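You operate a simulated robot arm through the tools that you are given. There is no shell and no other tool.

You are at the controls of a simulated robot arm. One attempt, no reset.

## Task
Smooth the rough brown tile, burnish it and lay it on the plaster.
Fine: purple sponge, then white pebble; both go back; the tile ends on the white plaster slab.

Only the result counts: the job must be done as asked and must still hold three seconds after the hand-in. Knocking over, shifting, dropping, spilling or breaking anything else fails it.

## Robot
A 6-joint arm with a fingered hand, fixed in place. Base frame: the origin is on the floor under the middle of its stand, x ahead of it, y to its left, z up; the work surface is at about z = 700. Readings come in mm, degrees, newtons and seconds.
With the tool pointing down near the work surface it reaches from about 340 to 740 mm from the base axis. Its first joint turns from -115.0 to 115.0 degrees. Payload 4 kg.
Tool frame: the origin (TCP) lies between the finger pads and is the grasp point; the fingertips stand 26 mm ahead of it; z points along the fingers, y is the line along which they close. The gripper opens to 132 mm; its body begins 73 mm behind the TCP. The gripper is a hand of 4 fingers: y runs from the thumb to the fingers, the wrist lies at [0, 0, -239] in the tool frame, and closing takes about 1.5 s.
Orientation is that of the tool frame in the base frame, as [roll, pitch, yaw] about the fixed x, y, z axes, in that order (R = Rz(yaw) Ry(pitch) Rx(roll)). With the fingers straight down and closing along the base's y, the tool's x points along the base's -x, its y along +y and its z along -z.

## Interface
- The arm moves only by the tool jog_arm. Its argument "series" is a list of rows, each a list of 7 numbers: the turn, a rotation vector about the tool's x, y, z in units of 4 degrees (1.0 is 4 degrees), then the shift along the tool's x, y, z in units of 20 mm (1.0 is 20 mm), then the closure in counts, from 0 (fully open) to 255 (shut). In form: [[rx, ry, rz, tx, ty, tz, fingers], ...]. A call has 1 to 20 rows; each row shifts and turns the commanded pose from where the row before left it, along the tool's axes as they then stand. A call with a number of a shift or a turn outside -1 to 1 is refused whole. Each row takes 0.2 s and may step no farther than 50 mm and 8.6 degrees from the row before; otherwise, or with a gripper value out of range, the whole call is refused. A pose out of reach is approached as far as the arm can. The call stops where the force on the tool passes 40 N (or 10 N more than at its start, if that is more) or the arm is blocked; 0.2 s more then pass. The fingers move at their own pace (about 153 mm/s each) and stop on an object; they squeeze with about 26 N. The grip force told is the motor's: it shows also when the fingers shut on nothing. Time passes only in rows, and 0.2 s behind the last, so rows that do not move let the fingers close. It gives the time, the measured TCP pose, the force on the tool (base axes), the opening and the grip force at its end, in the units of the frame above (readings bear some noise), with the torque about the TCP (base axes, N m) and any sound that the robot's microphone picked up.
- Cameras (640 x 400 px; columns grow to the right, rows downward): "scene" is fixed at [398.2, -498.8, 1293.5]; the picture's right is [0.04, 1.00, 0.00], its down [0.98, -0.04, -0.20] and it looks along [-0.20, 0.01, -0.98] (base axes); focal length 214 px, centre (320, 200). "wrist" rides on the gripper at [68, 2, -97] in the tool frame; the picture's right is [-0.03, 1.00, 0.00], its down [-0.82, -0.02, -0.58] and it looks along [-0.58, -0.01, 0.82] (tool axes); focal length 270 px, centre (320, 200). There is no depth. A picture from a camera that has moved, and an enlarged one, comes with that camera's place and axes in the base frame and with its lens.
- grab_frame(camera): a new picture of that camera. No time passes.
- raise_lower(by): slides the trunk up (or, below 0, down) by that many mm; the arm rides with it, the base frame stays. It gives what a move gives, with no picture.
- grasp_type(shape): the hand has 4 fingers and takes this shape, open, in about a second: jaw (thumb against the fingers, like two jaws); tri (thumb and two fingers); tip (a fingertip pinch); poke (one finger out to press); point (the index stretched); flat (the hand flat); cup (the hand cupped); fist (a fist). The gripper value then closes the fingers along that shape, each until it touches; the sizes above hold for jaw. It gives what a move gives, with no picture.
- inspect(camera, box): a new picture of the part [left, top, right, bottom] of that camera's present view, enlarged. No time passes.
- close_job(): hands the job in; it is judged then, once.

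Nothing tells you positions but the pictures and the camera data. Unless the task says otherwise, let go and move clear before handing in.

The tools are called as name(argument=value, ...) on one line, values as JSON. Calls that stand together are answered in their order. jog_arm: Moves the arm, as the interface text tells. Its arguments: {"type":"object","properties":{"series":{"type":"array","items":{"type":"array","items":{"type":"number"}}}},"required":["series"]} The other tools are called the same way: raise_lower (by) moves the trunk up or down; grasp_type (shape) gives the hand a shape; grab_frame (camera) takes a picture; inspect (camera, box) takes an enlarged picture of a part of a camera's view; close_job () hands the job in.

At the start:

```text
clock: 0.0
position: [131.9, -541.4, 1014.5]
orientation: [180.0, 0.0, 180.0]
contact_force: [-0.1, 0.0, 0.5]
torque: [0.0, -0.01, 0.02]
grip_width: 132.0
finger_force: 0.1
shape: jaw
trunk travel left (down, up): [-800.0, 190.0]
```

scene: 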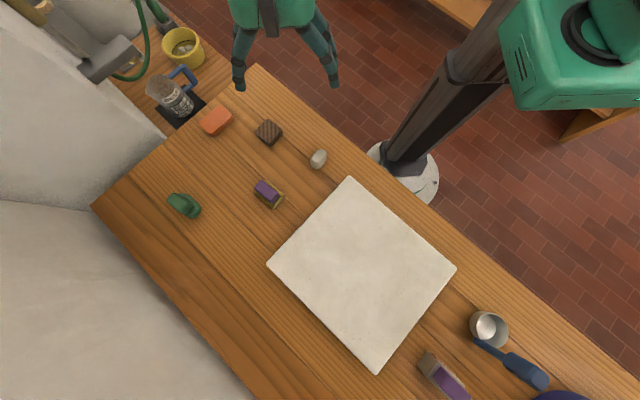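
wrist: 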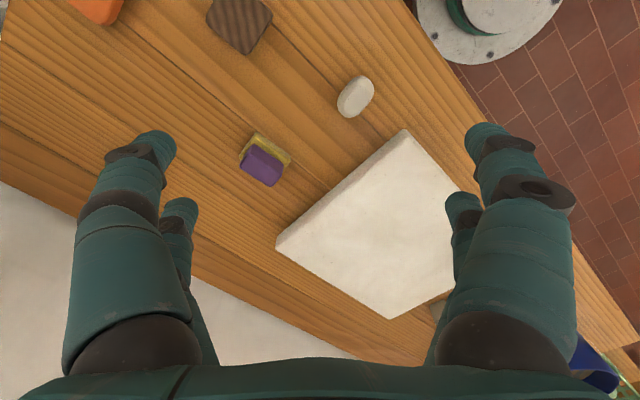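

I see the rough brown tile near the far left of the bench, the purple sponge nearer the slab, the white pebble by the slab's corner, and the big white slab. I'll take enlarged pictures before moving anything.

inspect(camera="scene", box=[140, 80, 360, 220])

inspect(camera="wrist", box=[180, 0, 420, 200])

inspect(camera="scene", box=[240, 160, 480, 400])

inspect(camera="scene", box=[400, 290, 600, 400])

```text
2.86 times, centred on (250, 150) of scene
camera zoom: at [398.2, -498.8, 1293.5], right [0.04, 1.0, 0.0], down [0.98, -0.04, -0.2], along [-0.2, 0.01, -0.98], focal length 613 px, centre (520, 343)
```

zoom: 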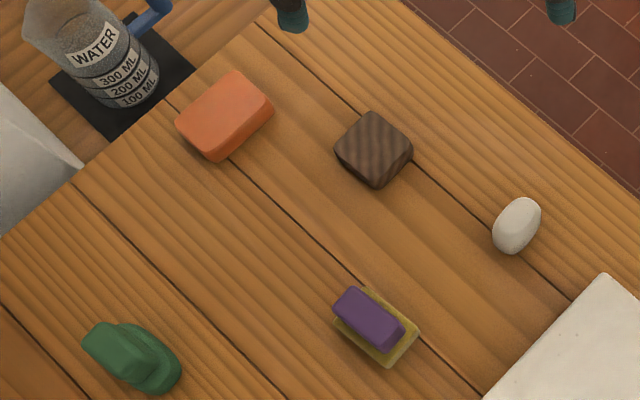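

```text
2.00 times, centred on (300, 100) of wrist
camera zoom: at [63.1, -540.3, 1111.1], right [0.03, 1.0, 0.0], down [0.82, -0.02, 0.58], along [0.58, -0.01, -0.82], focal length 541 px, centre (360, 400)
```

zoom: 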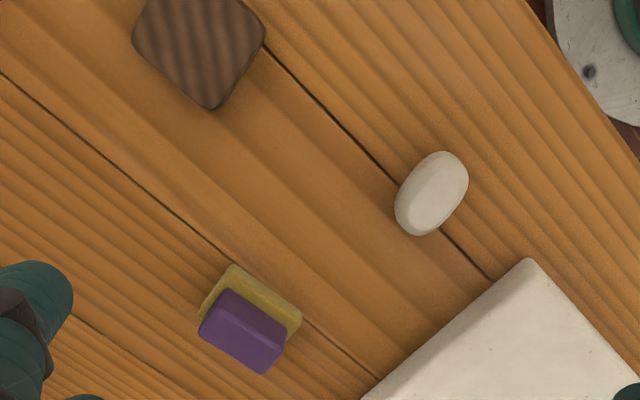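

```text
1.67 times, centred on (360, 280) of scene
camera zoom: at [398.2, -498.8, 1293.5], right [0.04, 1.0, 0.0], down [0.98, -0.04, -0.2], along [-0.2, 0.01, -0.98], focal length 358 px, centre (253, 67)
```

zoom: 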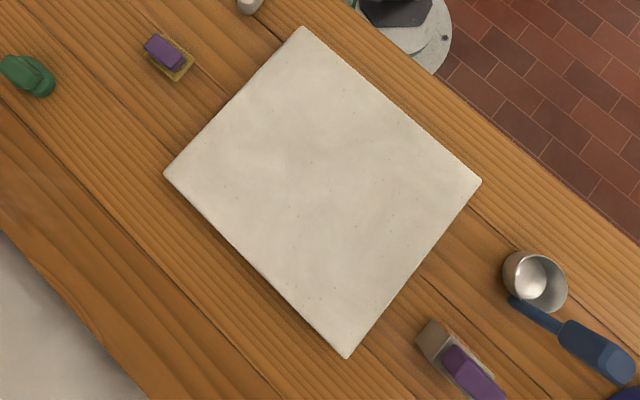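

```text
3.20 times, centred on (500, 345) of scene
camera zoom: at [398.2, -498.8, 1293.5], right [0.04, 1.0, 0.0], down [0.98, -0.04, -0.2], along [-0.2, 0.01, -0.98], focal length 686 px, centre (-256, -264)
```

zoom: 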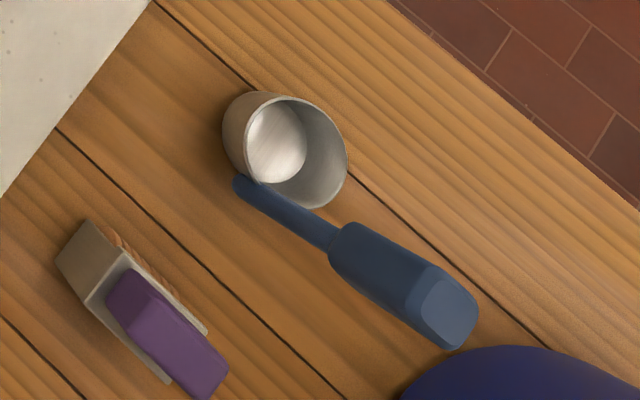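

The sponge (purple grip on a yellow pad) looks to be near (255, -636), the tile near (64, -637), the pebble near (155, -493) and the slab centre near (470, -391). I'll move over the sponge, turn the hand to line up with it, and look closer.

jog_arm(series=[[0, 0, 0, -0.9, -0.7, 0.8, 0], [0, 0, 0, -0.9, -0.7, 0.8, 0], [0, 0, 0, -0.9, -0.7, 0.8, 0], [0, 0, 0, -0.9, -0.7, 0.8, 0], [0, 0, 0, -0.9, -0.7, 0.8, 0], [0, 0, 0, -0.9, -0.7, 0.8, 0], [0, 0, 0, -0.75, -0.55, 0.9, 0], [0, 0, -1, 0, 0, 0, 0], [0, 0, -1, 0, 0, 0, 0], [0, 0, -1, 0, 0, 0, 0], [0, 0, -1, 0, 0, 0, 0], [0, 0, -1, 0, 0, 0, 0], [0, 0, -1, 0, 0, 0, 0], [0, 0, -1, 0, 0, 0, 0], [0, 0, -1, 0, 0, 0, 0], [0, 0, -1, 0, 0, 0, 0], [0, 0, -1, 0, 0, 0, 0], [0, 0, -1, 0, 0, 0, 0], [0, 0, -0.5, 0, 0, 0, 0]])

grab_frame(camera="wrist")

```text
clock: 4.0
position: [293.6, -615.9, 899.1]
orientation: [-179.7, -2.2, -165.0]
contact_force: [0.0, 0.0, 0.0]
torque: [-0.01, 0.02, -0.01]
grip_width: 131.8
finger_force: 0.0
shape: jaw
out of reach, approached as far as the arm can: row 10, 11, 12, 13, 14, 15, 16, 17, 18, 19
trunk travel left (down, up): [-800.0, 190.0]
```

```text
taken
camera wrist: at [231.4, -630.7, 997.7], right [-0.24, 0.97, -0.01], down [0.81, 0.2, 0.55], along [0.53, 0.12, -0.84], focal length 270 px, centre (320, 200)
```

wrist: 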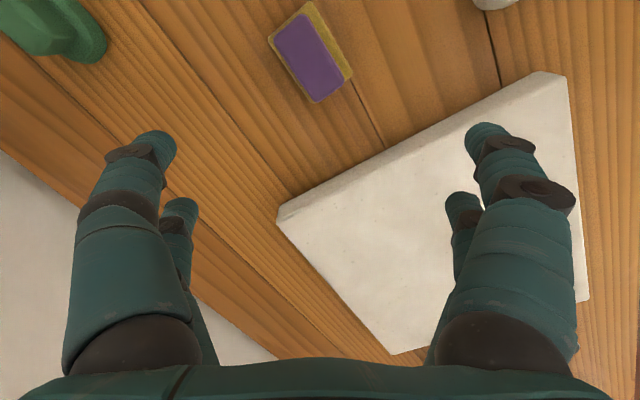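

The hand ran into a joint limit turning that way and drifted a little. I'll make a small test move to see how the commanded pose stands before turning the other way.

jog_arm(series=[[0, 0, 0, 0, 0, 0, 0]])

jog_arm(series=[[0, 0, 1, 0, 0, 0, 0], [0, 0, 1, 0, 0, 0, 0]])

```text
clock: 4.4
position: [295.2, -616.3, 898.0]
orientation: [-179.6, -2.2, -164.9]
contact_force: [-0.3, -0.3, -0.9]
torque: [0.02, -0.03, -0.01]
grip_width: 131.7
finger_force: 0.1
shape: jaw
trunk travel left (down, up): [-800.0, 190.0]
```

```text
clock: 5.0
position: [292.8, -616.0, 897.2]
orientation: [-179.5, -1.8, -172.3]
contact_force: [0.1, 0.2, 0.4]
torque: [0.01, -0.02, 0.01]
grip_width: 131.8
finger_force: 0.1
shape: jaw
trunk travel left (down, up): [-800.0, 190.0]
```

Commanded motion starts again from the reached pose, so nothing is lost. I'll level the hand and turn it the other way round until it lines up with the sponge's long axis (about 48° in the base frame).

jog_arm(series=[[-0.12, -0.45, 0, 0, 0, 0, 0], [0, 0, 1, 0, 0, 0, 0], [0, 0, 1, 0, 0, 0, 0], [0, 0, 1, 0, 0, 0, 0], [0, 0, 1, 0, 0, 0, 0], [0, 0, 1, 0, 0, 0, 0], [0, 0, 1, 0, 0, 0, 0], [0, 0, 1, 0, 0, 0, 0], [0, 0, 1, 0, 0, 0, 0], [0, 0, 1, 0, 0, 0, 0], [0, 0, 1, 0, 0, 0, 0], [0, 0, 1, 0, 0, 0, 0], [0, 0, 1, 0, 0, 0, 0], [0, 0, 1, 0, 0, 0, 0], [0, 0, 1, 0, 0, 0, 0], [0, 0, 1, 0, 0, 0, 0], [0, 0, 1, 0, 0, 0, 0], [0, 0, 1, 0, 0, 0, 0], [0, 0, 1, 0, 0, 0, 0], [0, 0, 1, 0, 0, 0, 0]])

jog_arm(series=[[0, 0, 1, 0, 0, 0, 0], [0, 0, 1, 0, 0, 0, 0], [0, 0, 1, 0, 0, 0, 0], [0, 0, 1, 0, 0, 0, 0], [0, 0, 1, 0, 0, 0, 0], [0, 0, 1, 0, 0, 0, 0], [0, 0, 1, 0, 0, 0, 0], [0, 0, 1, 0, 0, 0, 0], [0, 0, 1, 0, 0, 0, 0], [0, 0, 1, 0, 0, 0, 0], [0, 0, 1, 0, 0, 0, 0], [0, 0, 1, 0, 0, 0, 0], [0, 0, 1, 0, 0, 0, 0], [0, 0, 1, 0, 0, 0, 0], [0, 0, 1, 0, 0, 0, 0]])

grab_frame(camera="wrist")

```text
clock: 9.2
position: [293.7, -616.3, 898.0]
orientation: [180.0, 0.0, 111.7]
contact_force: [0.1, -0.1, -0.9]
torque: [0.03, -0.03, 0.0]
grip_width: 131.8
finger_force: 0.0
shape: jaw
trunk travel left (down, up): [-800.0, 190.0]
```

```text
clock: 12.4
position: [294.1, -616.9, 897.7]
orientation: [180.0, -0.1, 51.7]
contact_force: [-0.1, 0.3, 0.3]
torque: [-0.02, 0.01, 0.02]
grip_width: 131.7
finger_force: 0.1
shape: jaw
trunk travel left (down, up): [-800.0, 190.0]
```

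```text
taken
camera wrist: at [337.6, -564.3, 995.2], right [0.77, -0.64, 0.0], down [-0.52, -0.63, 0.58], along [-0.37, -0.44, -0.82], focal length 270 px, centre (320, 200)
```

wrist: 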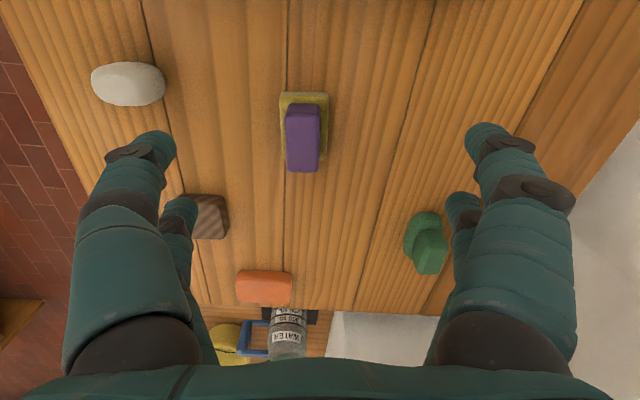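

The hand is level at yaw about 52°, and the sponge is nearly upright in the wrist picture. I'll zoom in to measure the sponge, pebble and tile.

inspect(camera="wrist", box=[240, 70, 368, 190])

inspect(camera="wrist", box=[80, 40, 240, 240])

```text
3.33 times, centred on (304, 130) of wrist
camera zoom: at [337.6, -564.3, 995.2], right [0.77, -0.64, 0.0], down [-0.52, -0.63, 0.58], along [-0.37, -0.44, -0.82], focal length 901 px, centre (373, 433)
```

zoom: 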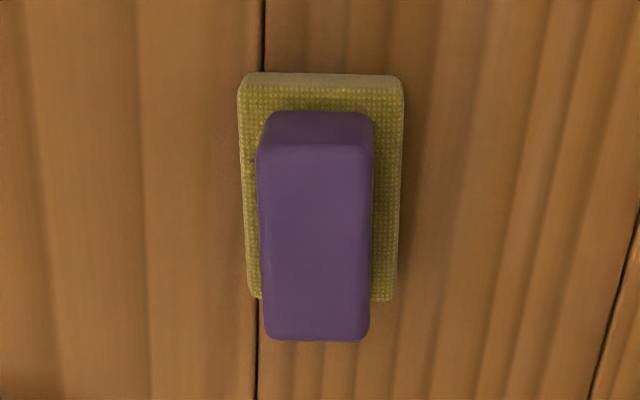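

```text
2.00 times, centred on (160, 140) of wrist
camera zoom: at [337.6, -564.3, 995.2], right [0.77, -0.64, 0.0], down [-0.52, -0.63, 0.58], along [-0.37, -0.44, -0.82], focal length 541 px, centre (640, 320)
```

zoom: 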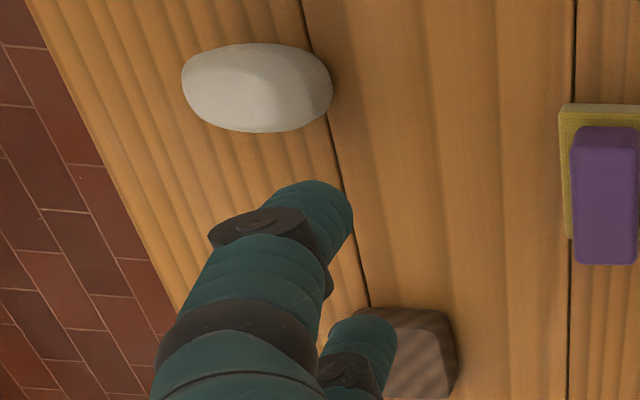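

The sponge's pad measures about 70 × 50 mm, centred near (256, -633) with its long axis at about 49–50°. The grip stands to about z = 742, so I'll centre over it and come down partway to check.

jog_arm(series=[[0, 0, 0.55, 0, 0, 0, 0], [0, 0, 0, -0.92, -0.45, 0, 0], [0, 0, 0, -0.92, -0.45, 0, 0], [0, 0, 0, 0, 0, 1, 0], [0, 0, 0, 0, 0, 1, 0], [0, 0, 0, 0, 0, 1, 0], [0, 0, 0, 0, 0, 1, 0], [0, 0, 0, 0, 0, 0.8, 0]])

grab_frame(camera="wrist")

grab_frame(camera="scene")

```text
clock: 14.2
position: [256.2, -633.5, 801.0]
orientation: [179.9, -0.1, 49.6]
contact_force: [-0.2, -0.1, 0.0]
torque: [-0.01, 0.02, 0.01]
grip_width: 131.8
finger_force: 0.0
shape: jaw
trunk travel left (down, up): [-800.0, 190.0]
```

```text
taken
camera wrist: at [301.7, -581.4, 898.3], right [0.74, -0.67, 0.0], down [-0.55, -0.61, 0.58], along [-0.38, -0.43, -0.82], focal length 270 px, centre (320, 200)
```

wrist: 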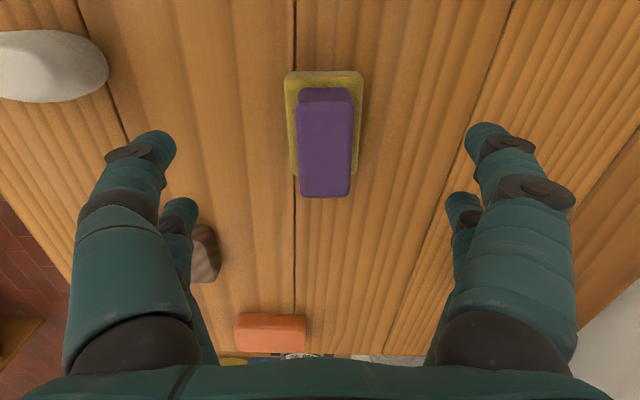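

```text
taken
```

scene: 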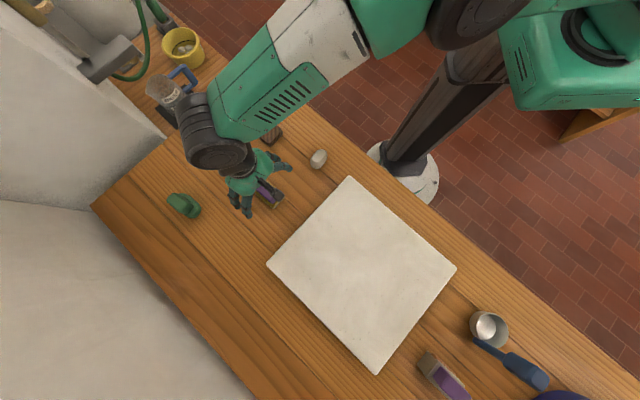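

The grip is about 3 mm to the hand's +y side and otherwise well centred. I'll shift by that, come down to about z = 744, and close on the purple grip.

jog_arm(series=[[0, 0, 0, 0, 0.14, 0, 0], [0, 0, 0, 0, 0, 0.95, 0], [0, 0, 0, 0, 0, 0.95, 0], [0, 0, 0, 0, 0, 0.5, 0], [0, 0, 0, 0, 0, 0.4, 0]])

grab_frame(camera="wrist")

```text
clock: 15.4
position: [258.9, -633.5, 747.4]
orientation: [179.9, -0.1, 49.6]
contact_force: [-0.1, -0.8, 0.0]
torque: [0.03, 0.0, 0.01]
grip_width: 131.7
finger_force: 0.0
shape: jaw
trunk travel left (down, up): [-800.0, 190.0]
```

```text
taken
camera wrist: at [304.2, -583.6, 843.2], right [0.74, -0.67, 0.0], down [-0.55, -0.61, 0.58], along [-0.38, -0.43, -0.82], focal length 270 px, centre (320, 200)
```

wrist: 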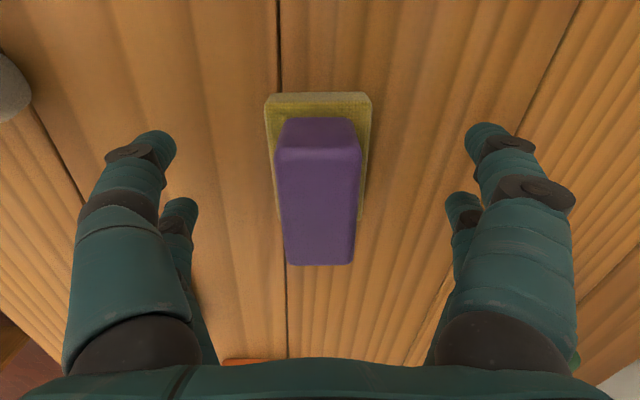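

The fingertips sit at about z = 720, straddling the purple grip just above the yellow pad. Closing now.

jog_arm(series=[[0, 0, 0, 0, 0, 0, 150], [0, 0, 0, 0, 0, 0, 150], [0, 0, 0, 0, 0, 0, 150], [0, 0, 0, 0, 0, 0, 150]])

grab_frame(camera="wrist")

```text
clock: 16.4
position: [258.8, -633.8, 746.9]
orientation: [180.0, -0.1, 49.6]
contact_force: [1.3, -0.9, 0.7]
torque: [-0.04, 0.01, -0.02]
grip_width: 55.0
finger_force: 0.1
shape: jaw
trunk travel left (down, up): [-800.0, 190.0]
```

```text
taken
camera wrist: at [304.2, -583.5, 843.3], right [0.74, -0.67, 0.0], down [-0.55, -0.61, 0.58], along [-0.38, -0.43, -0.82], focal length 270 px, centre (320, 200)
```

wrist: 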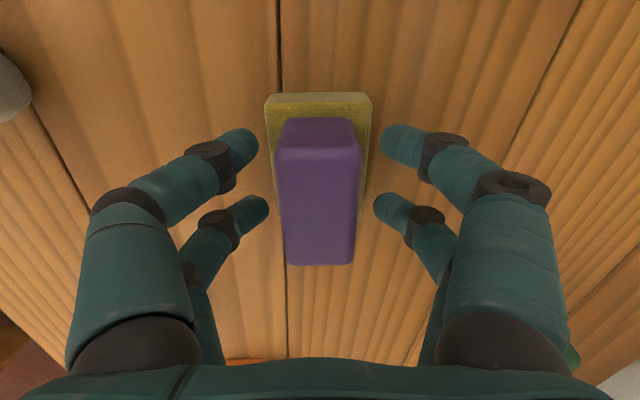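

The fingers straddle the grip evenly. I'll close fully.

jog_arm(series=[[0, 0, 0, 0, 0, 0, 190], [0, 0, 0, 0, 0, 0, 220], [0, 0, 0, 0, 0, 0, 255], [0, 0, 0, 0, 0, 0, 255], [0, 0, 0, 0, 0, 0, 255]])

grab_frame(camera="wrist")

```text
clock: 17.6
position: [260.2, -635.6, 747.0]
orientation: [179.9, -0.2, 49.5]
contact_force: [0.8, -1.6, 8.0]
torque: [0.02, 0.02, 0.01]
grip_width: 33.9
finger_force: 26.5
shape: jaw
trunk travel left (down, up): [-800.0, 190.0]
```

```text
taken
camera wrist: at [304.1, -583.4, 844.2], right [0.74, -0.67, 0.0], down [-0.55, -0.61, 0.58], along [-0.38, -0.43, -0.82], focal length 270 px, centre (320, 200)
```

wrist: 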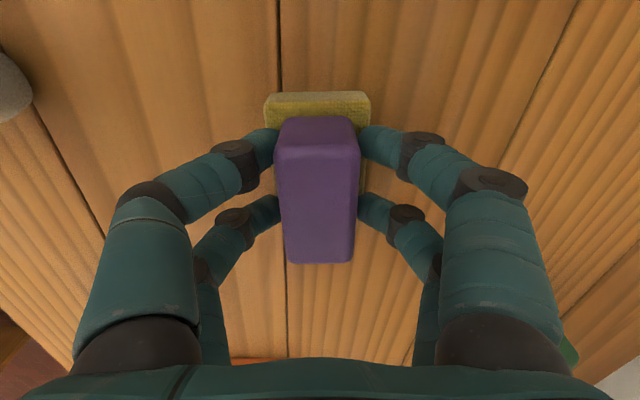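

The grip is firm at 33.9 mm. I'll lift straight up and check that the sponge comes along.

jog_arm(series=[[0, 0, 0, 0, 0, -0.5, 255], [0, 0, 0, 0, 0, -0.8, 255], [0, 0, 0, 0, 0, -1, 255], [0, 0, 0, 0, 0, -1, 255], [0, 0, 0, 0, 0, -1, 255], [0, 0, 0, 0, 0, -1, 255]])

grab_frame(camera="wrist")

inspect(camera="scene", box=[180, 90, 340, 230])

```text
clock: 19.0
position: [258.8, -634.1, 852.7]
orientation: [-179.9, -0.1, 49.6]
contact_force: [0.0, 0.0, -0.1]
torque: [-0.01, 0.0, -0.01]
grip_width: 33.7
finger_force: 26.0
shape: jaw
trunk travel left (down, up): [-800.0, 190.0]
```

```text
taken
camera wrist: at [303.4, -584.0, 949.6], right [0.74, -0.67, 0.0], down [-0.55, -0.61, 0.58], along [-0.38, -0.43, -0.82], focal length 270 px, centre (320, 200)
```

wrist: 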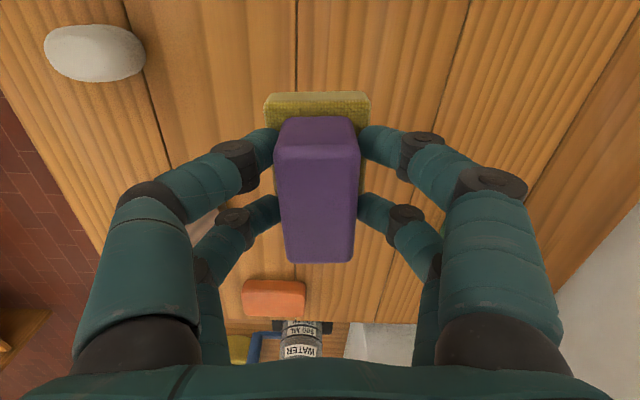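

```text
2.86 times, centred on (260, 160) of scene
camera zoom: at [398.2, -498.8, 1293.5], right [0.04, 1.0, 0.0], down [0.98, -0.04, -0.2], along [-0.2, 0.01, -0.98], focal length 613 px, centre (491, 314)
```

zoom: 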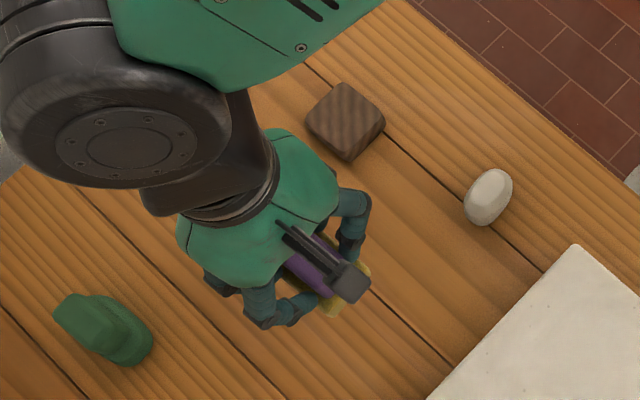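

The sponge is held square. I'll zoom in on the tile to get its exact place, size and orientation.

inspect(camera="scene", box=[244, 114, 292, 150])

inspect(camera="scene", box=[294, 138, 342, 178])

```text
11.11 times, centred on (268, 132) of scene
camera zoom: at [398.2, -498.8, 1293.5], right [0.04, 1.0, 0.0], down [0.98, -0.04, -0.2], along [-0.2, 0.01, -0.98], focal length 2383 px, centre (898, 956)
```

zoom: 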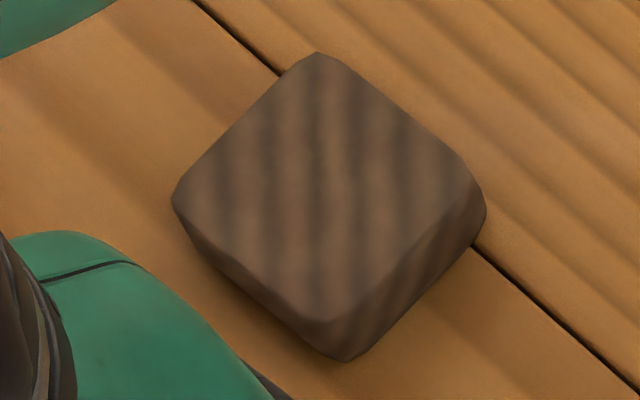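

```text
10.00 times, centred on (318, 158) of scene
camera zoom: at [398.2, -498.8, 1293.5], right [0.04, 1.0, 0.0], down [0.98, -0.04, -0.2], along [-0.2, 0.01, -0.98], focal length 2145 px, centre (340, 620)
```

zoom: 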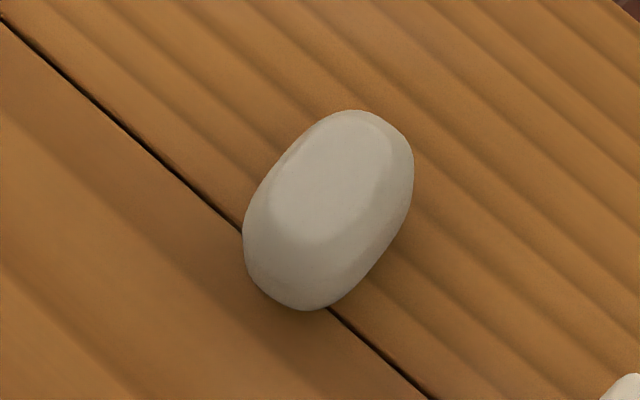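

The tile is about 55 mm square, centred near (71, -635), with edges at about 47° and its top near z = 724. I'll carry the sponge over it, staying high.

jog_arm(series=[[0, 0, 0, -0.766, -0.888, 0, 255], [0, 0, 0, -0.766, -0.888, 0, 255], [0, 0, 0, -0.766, -0.888, 0, 255], [0, 0, 0, -0.766, -0.888, 0, 255], [0, 0, 0, -0.766, -0.888, 0, 255], [0, 0, 0, -0.766, -0.888, 0, 255], [0, 0, 0, -0.766, -0.888, 0, 255], [0, 0, 0, -0.766, -0.888, 0, 255], [0, 0, 0, 0, 0, 0.8, 255], [0, 0, 0, 0, 0, 0.8, 255]])

grab_frame(camera="wrist")

grab_frame(camera="scene")

```text
clock: 21.2
position: [72.1, -635.2, 819.0]
orientation: [179.9, -0.1, 49.5]
contact_force: [-0.1, -0.6, -0.4]
torque: [0.02, -0.01, 0.01]
grip_width: 33.7
finger_force: 26.0
shape: jaw
trunk travel left (down, up): [-800.0, 190.0]
```

```text
taken
camera wrist: at [117.3, -584.8, 916.3], right [0.74, -0.67, 0.0], down [-0.55, -0.61, 0.58], along [-0.38, -0.43, -0.82], focal length 270 px, centre (320, 200)
```

wrist: 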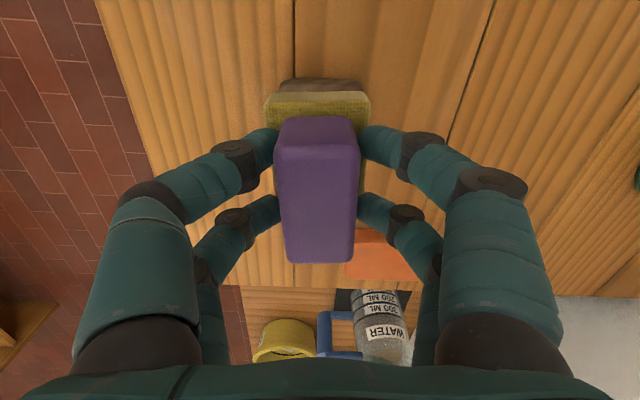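

```text
taken
```

scene: 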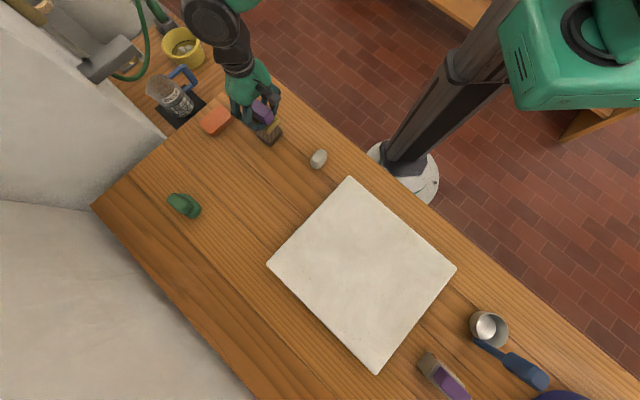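

The pad is centred over the tile within 2–3 mm. I'll lower it until it is almost touching, then creep down by feel.

jog_arm(series=[[0, 0, 0, 0, 0, 0.8, 255], [0, 0, 0, 0, 0, 0.8, 255], [0, 0, 0, 0, 0, 0.3, 255]])

jog_arm(series=[[0, 0, 0, 0, 0, 0.1, 255], [0, 0, 0, 0, 0, 0.1, 255], [0, 0, 0, 0, 0, 0, 255]])

```text
clock: 22.0
position: [70.9, -635.3, 781.5]
orientation: [179.9, 0.0, 49.5]
contact_force: [-0.2, 0.0, -0.8]
torque: [-0.01, 0.01, -0.01]
grip_width: 33.8
finger_force: 26.1
shape: jaw
trunk travel left (down, up): [-800.0, 190.0]
```

```text
clock: 22.8
position: [70.2, -635.2, 776.5]
orientation: [179.9, -0.1, 49.6]
contact_force: [-0.2, 1.2, -0.4]
torque: [-0.02, 0.02, 0.03]
grip_width: 34.0
finger_force: 26.4
shape: jaw
trunk travel left (down, up): [-800.0, 190.0]
```

inspect(camera="scene", box=[220, 60, 320, 160])

jog_arm(series=[[0, 0, 0, 0, 0, 0.1, 255], [0, 0, 0, 0, 0, 0, 255]])

jog_arm(series=[[0, 0, 0, 0, 0, 0.1, 255], [0, 0, 0, 0, 0, 0, 255]])

```text
4.00 times, centred on (270, 110) of scene
camera zoom: at [398.2, -498.8, 1293.5], right [0.04, 1.0, 0.0], down [0.98, -0.04, -0.2], along [-0.2, 0.01, -0.98], focal length 858 px, centre (520, 560)
```

zoom: 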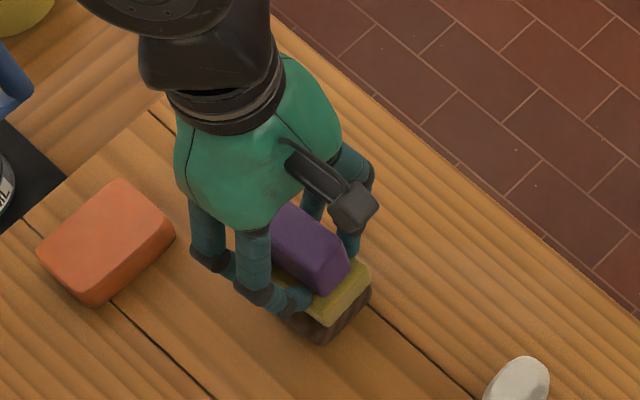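

```text
clock: 23.4
position: [70.9, -636.6, 775.2]
orientation: [180.0, 0.0, 49.6]
contact_force: [-0.3, 0.0, -0.3]
torque: [-0.02, 0.01, 0.05]
grip_width: 33.7
finger_force: 25.7
shape: jaw
trunk travel left (down, up): [-800.0, 190.0]
```

```text
clock: 24.0
position: [70.4, -635.3, 773.3]
orientation: [179.8, -0.1, 49.5]
contact_force: [-0.5, 0.3, -0.5]
torque: [-0.05, 0.03, -0.02]
grip_width: 33.3
finger_force: 26.1
shape: jaw
trunk travel left (down, up): [-800.0, 190.0]
```

jog_arm(series=[[0, 0, 0, 0, 0, 0.1, 255], [0, 0, 0, 0, 0, 0, 255]])

jog_arm(series=[[0, 0, 0, 0, 0, 0.1, 255], [0, 0, 0, 0, 0, 0, 255]])

```text
clock: 24.6
position: [70.9, -635.4, 771.3]
orientation: [179.9, 0.0, 49.5]
contact_force: [-0.6, -0.4, -0.8]
torque: [0.0, -0.01, -0.04]
grip_width: 33.8
finger_force: 25.9
shape: jaw
trunk travel left (down, up): [-800.0, 190.0]
```

```text
clock: 25.2
position: [71.0, -636.3, 771.1]
orientation: [179.8, -0.1, 49.5]
contact_force: [-0.4, 0.0, -0.3]
torque: [0.0, -0.02, 0.01]
grip_width: 33.7
finger_force: 26.2
shape: jaw
trunk travel left (down, up): [-800.0, 190.0]
```

No contact yet at TCP z of about 770. I'll keep creeping down.

jog_arm(series=[[0, 0, 0, 0, 0, 0.1, 255], [0, 0, 0, 0, 0, 0, 255]])

jog_arm(series=[[0, 0, 0, 0, 0, 0.1, 255], [0, 0, 0, 0, 0, 0, 255]])

```text
clock: 25.8
position: [70.4, -636.2, 769.5]
orientation: [179.9, -0.1, 49.6]
contact_force: [0.3, -1.0, 12.1]
torque: [0.09, 0.05, -0.03]
grip_width: 33.4
finger_force: 25.5
shape: jaw
trunk travel left (down, up): [-800.0, 190.0]
```

```text
clock: 26.4
position: [71.4, -635.5, 769.4]
orientation: [179.7, 0.2, 49.7]
contact_force: [1.3, -0.6, 30.6]
torque: [0.19, 0.06, -0.01]
grip_width: 34.0
finger_force: 26.0
shape: jaw
trunk travel left (down, up): [-800.0, 190.0]
```

That is contact, and it is stiff at about 9 N/mm. I'll ease off to around 12 N and try one short stroke to see whether the tile stays put.

jog_arm(series=[[0, 0, 0, 0, 0, -0.1, 255], [0, 0, 0, 0, 0, 0, 255]])

jog_arm(series=[[0, 0, 0, 0.4, 0, 0, 255], [0, 0, 0, 0.4, 0, 0, 255]])

grab_frame(camera="wrist")

inspect(camera="scene", box=[220, 60, 320, 160])

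```text
clock: 27.0
position: [70.7, -635.3, 769.9]
orientation: [179.8, 0.2, 49.6]
contact_force: [0.3, -6.6, 22.2]
torque: [-0.2, -0.05, -0.03]
grip_width: 34.0
finger_force: 26.1
shape: jaw
trunk travel left (down, up): [-800.0, 190.0]
```

```text
clock: 27.6
position: [80.8, -622.2, 770.8]
orientation: [179.8, 0.0, 49.7]
contact_force: [-4.8, -4.8, 21.4]
torque: [-0.26, 0.21, -0.02]
grip_width: 34.1
finger_force: 25.9
shape: jaw
trunk travel left (down, up): [-800.0, 190.0]
```

```text
taken
camera wrist: at [126.2, -571.5, 866.4], right [0.74, -0.67, 0.0], down [-0.55, -0.61, 0.58], along [-0.38, -0.43, -0.82], focal length 270 px, centre (320, 200)
```

wrist: 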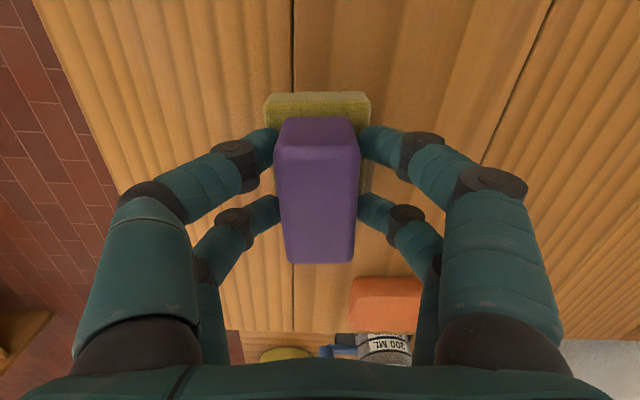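

```text
4.00 times, centred on (270, 110) of scene
camera zoom: at [398.2, -498.8, 1293.5], right [0.04, 1.0, 0.0], down [0.98, -0.04, -0.2], along [-0.2, 0.01, -0.98], focal length 858 px, centre (520, 560)
```

zoom: 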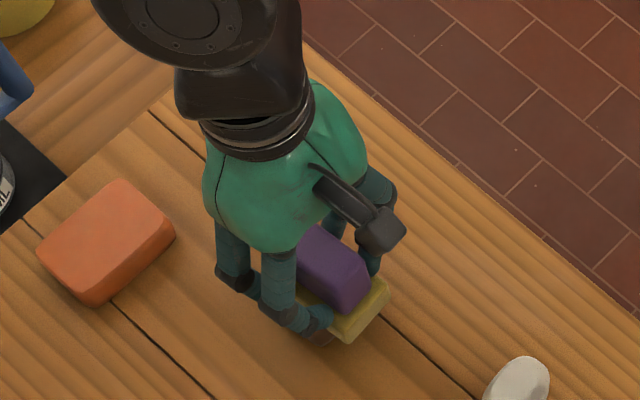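

The tile stayed in place and the pad slid over it with about 7 N of drag. I'll run a raster of strokes covering the whole face.

jog_arm(series=[[0, 0, 0, -0.8, 0, 0, 255], [0, 0, 0, -0.8, 0, 0, 255], [0, 0, 0, 0, 0.5, 0, 255], [0, 0, 0, 0.8, 0, 0, 255], [0, 0, 0, 0.8, 0, 0, 255], [0, 0, 0, 0, 0.4, 0, 255], [0, 0, 0, -0.8, 0, 0, 255], [0, 0, 0, -0.8, 0, 0, 255], [0, 0, 0, 0, -0.9, 0, 255], [0, 0, 0, 0, -0.5, 0, 255], [0, 0, 0, 0.8, 0, 0, 255], [0, 0, 0, 0.8, 0, 0, 255], [0, 0, 0, 0, -0.4, 0, 255], [0, 0, 0, -0.8, 0, 0, 255], [0, 0, 0, -0.8, 0, 0, 255], [0, 0, 0, 0, 0.9, 0, 255], [0, 0, 0, 0.8, 0, 0, 255], [0, 0, 0, 0, 0.9, 0, 255], [0, 0, 0, 0, -0.9, 0, 255], [0, 0, 0, 0, 0, 0, 255]])

grab_frame(camera="wrist")

inspect(camera="scene", box=[220, 60, 320, 160])

```text
clock: 31.8
position: [72.8, -636.2, 770.2]
orientation: [179.7, 0.1, 49.5]
contact_force: [9.2, -5.9, 26.1]
torque: [-0.53, -0.54, 0.08]
grip_width: 32.9
finger_force: 26.2
shape: jaw
trunk travel left (down, up): [-800.0, 190.0]
```

```text
taken
camera wrist: at [117.7, -584.3, 866.3], right [0.75, -0.67, 0.01], down [-0.55, -0.61, 0.58], along [-0.38, -0.43, -0.82], focal length 270 px, centre (320, 200)
```

wrist: 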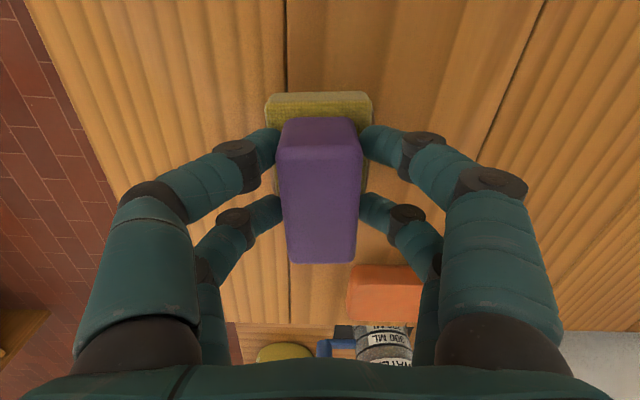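

```text
4.00 times, centred on (270, 110) of scene
camera zoom: at [398.2, -498.8, 1293.5], right [0.04, 1.0, 0.0], down [0.98, -0.04, -0.2], along [-0.2, 0.01, -0.98], focal length 858 px, centre (520, 560)
```

zoom: 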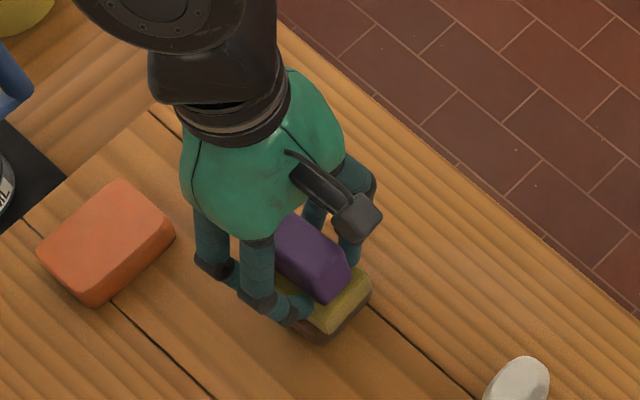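

Lateral force is acceptable and the tile hasn't moved. I'll lift and slide aside to see what the rubbing did to the surface.

jog_arm(series=[[0, 0, 0, 0, 0, -0.5, 255], [0, 0, 0, 0, 0, -1, 255], [0, 0, 0, 0, 0, -1, 255], [0, 0, 0, 0, -1, 0, 255], [0, 0, 0, 0, -1, 0, 255], [0, 0, 0, 0, -1, 0, 255], [0, 0, 0, 0, -1, 0, 255], [0, 0, 0, 0, -1, 0, 255], [0, 0, 0, 0, -1, 0, 255]])

inspect(camera="scene", box=[244, 114, 292, 150])

grab_frame(camera="wrist")

```text
clock: 33.8
position: [-19.9, -556.7, 816.7]
orientation: [179.8, -0.1, 49.6]
contact_force: [0.6, 0.0, -1.2]
torque: [-0.03, 0.04, 0.0]
grip_width: 33.0
finger_force: 25.8
shape: jaw
trunk travel left (down, up): [-800.0, 190.0]
```

```text
11.11 times, centred on (268, 132) of scene
camera zoom: at [398.2, -498.8, 1293.5], right [0.04, 1.0, 0.0], down [0.98, -0.04, -0.2], along [-0.2, 0.01, -0.98], focal length 2383 px, centre (898, 956)
```

zoom: 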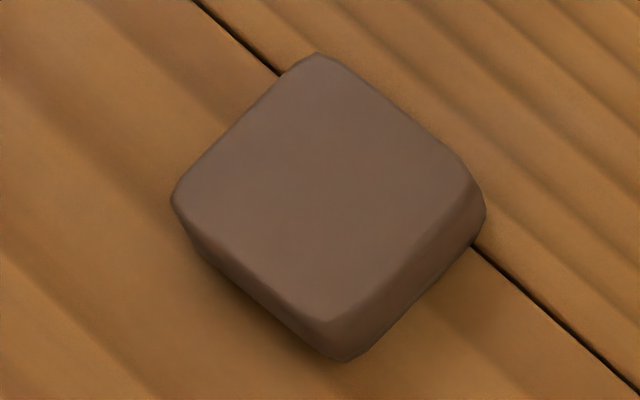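

```text
taken
camera wrist: at [25.5, -506.1, 913.8], right [0.74, -0.67, 0.0], down [-0.55, -0.61, 0.58], along [-0.38, -0.43, -0.82], focal length 270 px, centre (320, 200)
```

wrist: 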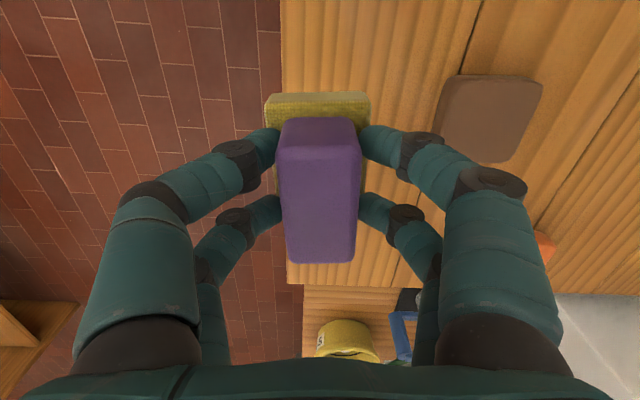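

The ridges are gone: the tile is smooth all over and hasn't moved. Next I'll put the sponge back where it stood, first checking how it sits in the hand.

inspect(camera="wrist", box=[240, 80, 400, 280])

```text
2.00 times, centred on (320, 180) of wrist
camera zoom: at [25.5, -506.1, 913.8], right [0.74, -0.67, 0.0], down [-0.55, -0.61, 0.58], along [-0.38, -0.43, -0.82], focal length 541 px, centre (320, 240)
```

zoom: 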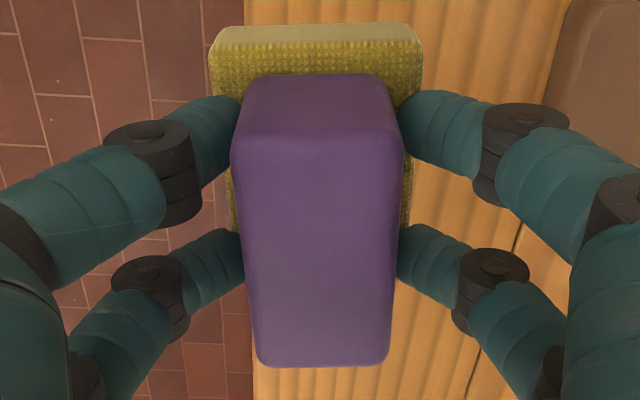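

The sponge is still square in the hand. I'll carry it back above its original place and lower it to just above the table.

jog_arm(series=[[0, 0, 0, 0.435, 0.936, 0, 255], [0, 0, 0, 0.435, 0.936, 0, 255], [0, 0, 0, 0.435, 0.936, 0, 255], [0, 0, 0, 0.435, 0.936, 0, 255], [0, 0, 0, 0.435, 0.936, 0, 255], [0, 0, 0, 0.435, 0.936, 0, 255], [0, 0, 0, 0.435, 0.936, 0, 255], [0, 0, 0, 0.435, 0.936, 0, 255], [0, 0, 0, 0.435, 0.936, 0, 255], [0, 0, 0, 0.435, 0.936, 0, 255], [0, 0, 0, 0.435, 0.936, 0, 255], [0, 0, 0, 0.435, 0.936, 0, 255], [0, 0, 0, 0.435, 0.936, 0, 255], [0, 0, 0, 0.435, 0.936, 0, 255], [0, 0, 0, 0, 0, 0.8, 255], [0, 0, 0, 0, 0, 0.8, 255], [0, 0, 0, 0, 0, 0.8, 255], [0, 0, 0, 0, 0, 0.5, 255], [0, 0, 0, 0, 0, 0, 255]])

grab_frame(camera="wrist")

```text
clock: 37.8
position: [258.2, -634.9, 758.9]
orientation: [179.9, -0.1, 49.6]
contact_force: [-0.4, -0.7, -0.4]
torque: [-0.02, -0.01, -0.03]
grip_width: 33.0
finger_force: 26.3
shape: jaw
trunk travel left (down, up): [-800.0, 190.0]
```

```text
taken
camera wrist: at [303.8, -583.8, 856.5], right [0.74, -0.67, 0.0], down [-0.55, -0.61, 0.58], along [-0.38, -0.43, -0.82], focal length 270 px, centre (320, 200)
```

wrist: 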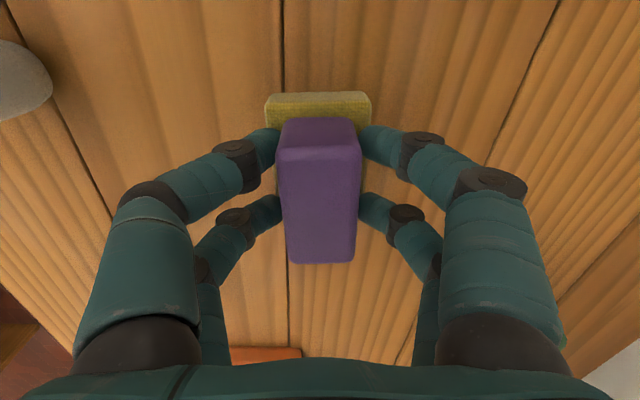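

Position is within 1 mm of where I picked it up. I'll lower gently until it touches the table.

jog_arm(series=[[0, 0, 0, 0, 0, 0.3, 255], [0, 0, 0, 0, 0, 0.2, 255], [0, 0, 0, 0, 0, 0, 255]])

jog_arm(series=[[0, 0, 0, 0, 0, 0.1, 255], [0, 0, 0, 0, 0, 0, 255]])

```text
clock: 38.6
position: [259.0, -634.9, 749.3]
orientation: [179.9, -0.1, 49.6]
contact_force: [-0.7, 0.4, -1.3]
torque: [-0.02, -0.01, 0.01]
grip_width: 32.9
finger_force: 26.0
shape: jaw
trunk travel left (down, up): [-800.0, 190.0]
```

```text
clock: 39.2
position: [258.7, -635.0, 748.4]
orientation: [179.9, -0.1, 49.7]
contact_force: [-0.6, -0.1, -0.6]
torque: [0.0, 0.05, 0.03]
grip_width: 32.9
finger_force: 27.0
shape: jaw
trunk travel left (down, up): [-800.0, 190.0]
```

jog_arm(series=[[0, 0, 0, 0, 0, 0.07, 255], [0, 0, 0, 0, 0, 0, 255]])

jog_arm(series=[[0, 0, 0, 0, 0, 0.05, 255], [0, 0, 0, 0, 0, 0, 255]])

```text
clock: 39.8
position: [257.4, -633.9, 747.3]
orientation: [179.7, -0.1, 49.6]
contact_force: [1.1, 1.0, 5.3]
torque: [-0.21, -0.02, 0.02]
grip_width: 33.2
finger_force: 26.5
shape: jaw
trunk travel left (down, up): [-800.0, 190.0]
```

```text
clock: 40.4
position: [258.6, -634.9, 748.4]
orientation: [179.8, 0.1, 49.6]
contact_force: [1.7, 0.6, 12.6]
torque: [-0.34, -0.08, 0.05]
grip_width: 32.8
finger_force: 25.9
shape: jaw
trunk travel left (down, up): [-800.0, 190.0]
```

It's resting on the table. I'll open the hand gently and check.

jog_arm(series=[[0, 0, 0, 0, 0, 0, 180], [0, 0, 0, 0, 0, 0, 160], [0, 0, 0, 0, 0, 0, 120], [0, 0, 0, 0, 0, 0, 60], [0, 0, 0, 0, 0, 0, 0], [0, 0, 0, 0, 0, 0, 0], [0, 0, 0, 0, 0, 0, 0]])

grab_frame(camera="wrist")

```text
clock: 42.0
position: [258.6, -635.7, 745.9]
orientation: [179.9, -0.1, 49.7]
contact_force: [-0.5, -0.2, -1.2]
torque: [-0.02, 0.0, 0.03]
grip_width: 131.9
finger_force: 0.0
shape: jaw
trunk travel left (down, up): [-800.0, 190.0]
```

```text
taken
camera wrist: at [303.4, -583.9, 842.6], right [0.74, -0.67, 0.0], down [-0.55, -0.61, 0.58], along [-0.38, -0.43, -0.82], focal length 270 px, centre (320, 200)
```

wrist: 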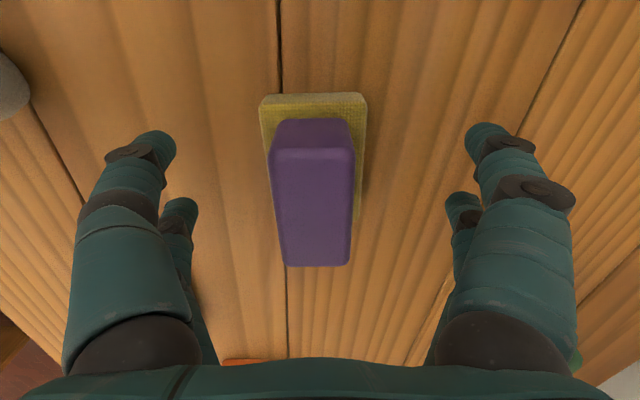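

The sponge is standing on its spot (within about 2 mm). I'll raise the hand clear, go over to the pebble, and turn for it.

jog_arm(series=[[0, 0, 0, 0, 0, -0.6, 0], [0, 0, 0, 0, 0, -1, 0], [0, 0, 0, 0, 0, -1, 0], [0, 0, 0, 0, 0, -1, 0], [0, 0, 0, 0, 0, -1, 0], [0, 0, 0, 0, 0, -1, 0], [0, 0, 0, 0.248, -0.93, 0, 0], [0, 0, 0, 0.248, -0.93, 0, 0], [0, 0, 0, 0.248, -0.93, 0, 0], [0, 0, 0, 0.248, -0.93, 0, 0], [0, 0, 0, 0.248, -0.93, 0, 0], [0, 0, 0, 0.248, -0.93, 0, 0], [0, 0, 0, 0.248, -0.93, 0, 0], [0, 0, 0, 0.248, -0.93, 0, 0], [0, 0, 0, 0.248, -0.93, 0, 0]])

jog_arm(series=[[0, 0, -1, 0, 0, 0, 0], [0, 0, -1, 0, 0, 0, 0], [0, 0, -1, 0, 0, 0, 0], [0, 0, -1, 0, 0, 0, 0], [0, 0, -1, 0, 0, 0, 0], [0, 0, -1, 0, 0, 0, 0], [0, 0, -1, 0, 0, 0, 0], [0, 0, -1, 0, 0, 0, 0], [0, 0, -1, 0, 0, 0, 0], [0, 0, -1, 0, 0, 0, 0], [0, 0, -1, 0, 0, 0, 0], [0, 0, -1, 0, 0, 0, 0], [0, 0, -1, 0, 0, 0, 0], [0, 0, -1, 0, 0, 0, 0], [0, 0, -1, 0, 0, 0, 0], [0, 0, -1, 0, 0, 0, 0], [0, 0, -1, 0, 0, 0, 0], [0, 0, -1, 0, 0, 0, 0], [0, 0, -1, 0, 0, 0, 0], [0, 0, -1, 0, 0, 0, 0]])

grab_frame(camera="wrist")

grab_frame(camera="scene")

```text
clock: 45.2
position: [160.4, -491.4, 857.5]
orientation: [179.9, -0.1, 49.6]
contact_force: [-0.7, -0.3, -0.2]
torque: [-0.02, 0.0, 0.02]
grip_width: 131.7
finger_force: 0.0
shape: jaw
trunk travel left (down, up): [-800.0, 190.0]
```

```text
clock: 49.4
position: [160.0, -492.6, 858.1]
orientation: [179.9, 0.1, 129.7]
contact_force: [0.4, 0.4, 0.5]
torque: [0.02, 0.04, 0.0]
grip_width: 132.0
finger_force: 0.0
shape: jaw
trunk travel left (down, up): [-800.0, 190.0]
```

```text
taken
camera wrist: at [117.0, -437.9, 954.3], right [0.79, 0.62, 0.0], down [0.5, -0.64, 0.58], along [0.36, -0.45, -0.82], focal length 270 px, centre (320, 200)
```

wrist: 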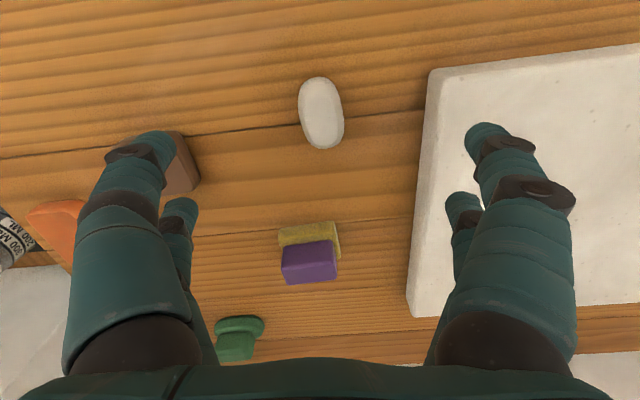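

```text
taken
```

scene: 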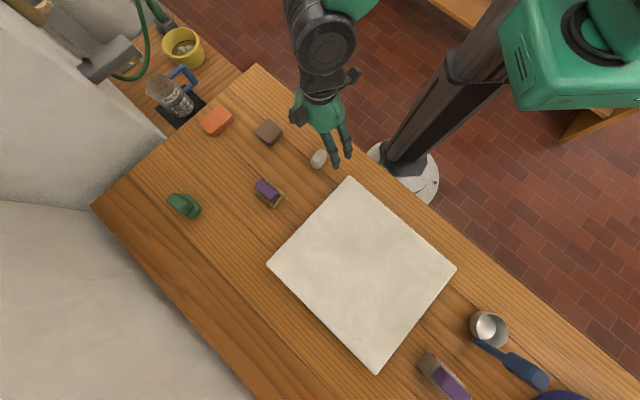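

The pebble's long axis is about 11° off the hand's, so I'll zoom in and refine.

inspect(camera="wrist", box=[272, 60, 368, 160])

inspect(camera="scene", box=[294, 138, 342, 178])

```text
4.00 times, centred on (320, 110) of wrist
camera zoom: at [117.0, -437.9, 954.3], right [0.79, 0.62, 0.0], down [0.5, -0.64, 0.58], along [0.36, -0.45, -0.82], focal length 1081 px, centre (320, 560)
```

zoom: 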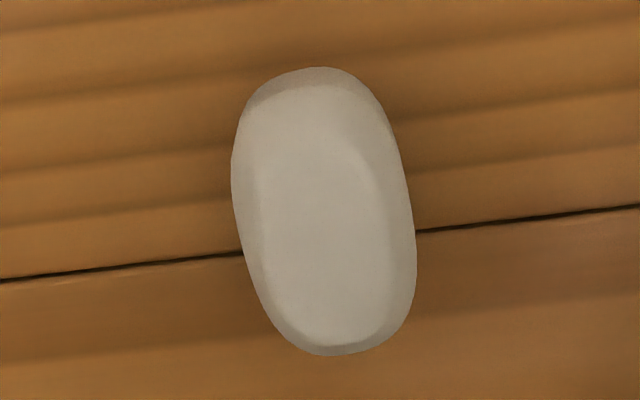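

```text
10.00 times, centred on (318, 158) of scene
camera zoom: at [398.2, -498.8, 1293.5], right [0.04, 1.0, 0.0], down [0.98, -0.04, -0.2], along [-0.2, 0.01, -0.98], focal length 2145 px, centre (340, 620)
```

zoom: 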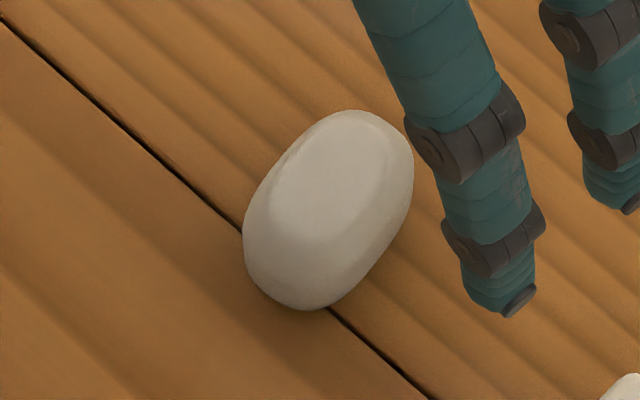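

The pebble looks thick (about 34 mm), centred near (163, -493) with its long axis at about 142°. I'll turn 12° more, come down partway, and look again.

jog_arm(series=[[0, 0, -1, 0, 0, 0, 0], [0, 0, -1, 0, 0, 0, 0], [0, 0, -1, 0, 0, 0, 0], [0, 0, 0, -0.15, 0.07, 0, 0], [0, 0, 0, 0, 0, 0.9, 0], [0, 0, 0, 0, 0, 0.9, 0], [0, 0, 0, 0, 0, 0.9, 0], [0, 0, 0, 0, 0, 0.4, 0]])

grab_frame(camera="wrist")

inspect(camera="wrist", box=[256, 60, 384, 180])

```text
clock: 51.2
position: [164.4, -493.8, 794.7]
orientation: [179.8, 0.1, 141.6]
contact_force: [-0.3, -1.1, 0.1]
torque: [0.01, 0.0, -0.03]
grip_width: 131.7
finger_force: 0.1
shape: jaw
trunk travel left (down, up): [-800.0, 190.0]
```

```text
taken
camera wrist: at [110.7, -449.2, 892.1], right [0.64, 0.77, 0.0], down [0.63, -0.52, 0.58], along [0.45, -0.37, -0.82], focal length 270 px, centre (320, 200)
```

wrist: 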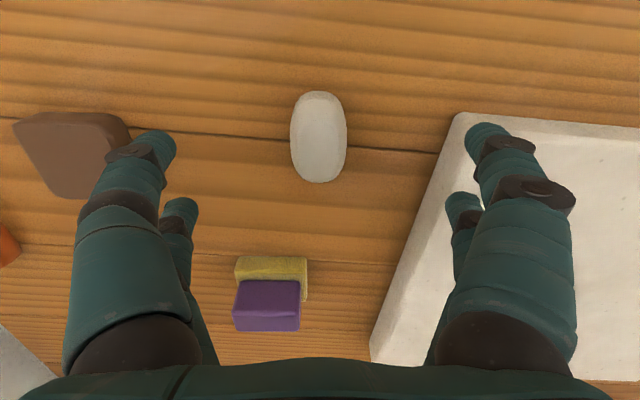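

```text
3.33 times, centred on (320, 120) of wrist
camera zoom: at [110.7, -449.2, 892.1], right [0.64, 0.77, 0.0], down [0.63, -0.52, 0.58], along [0.45, -0.37, -0.82], focal length 901 px, centre (320, 467)
```

zoom: 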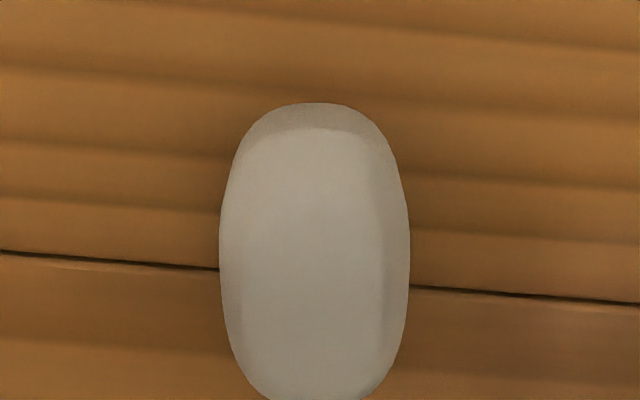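

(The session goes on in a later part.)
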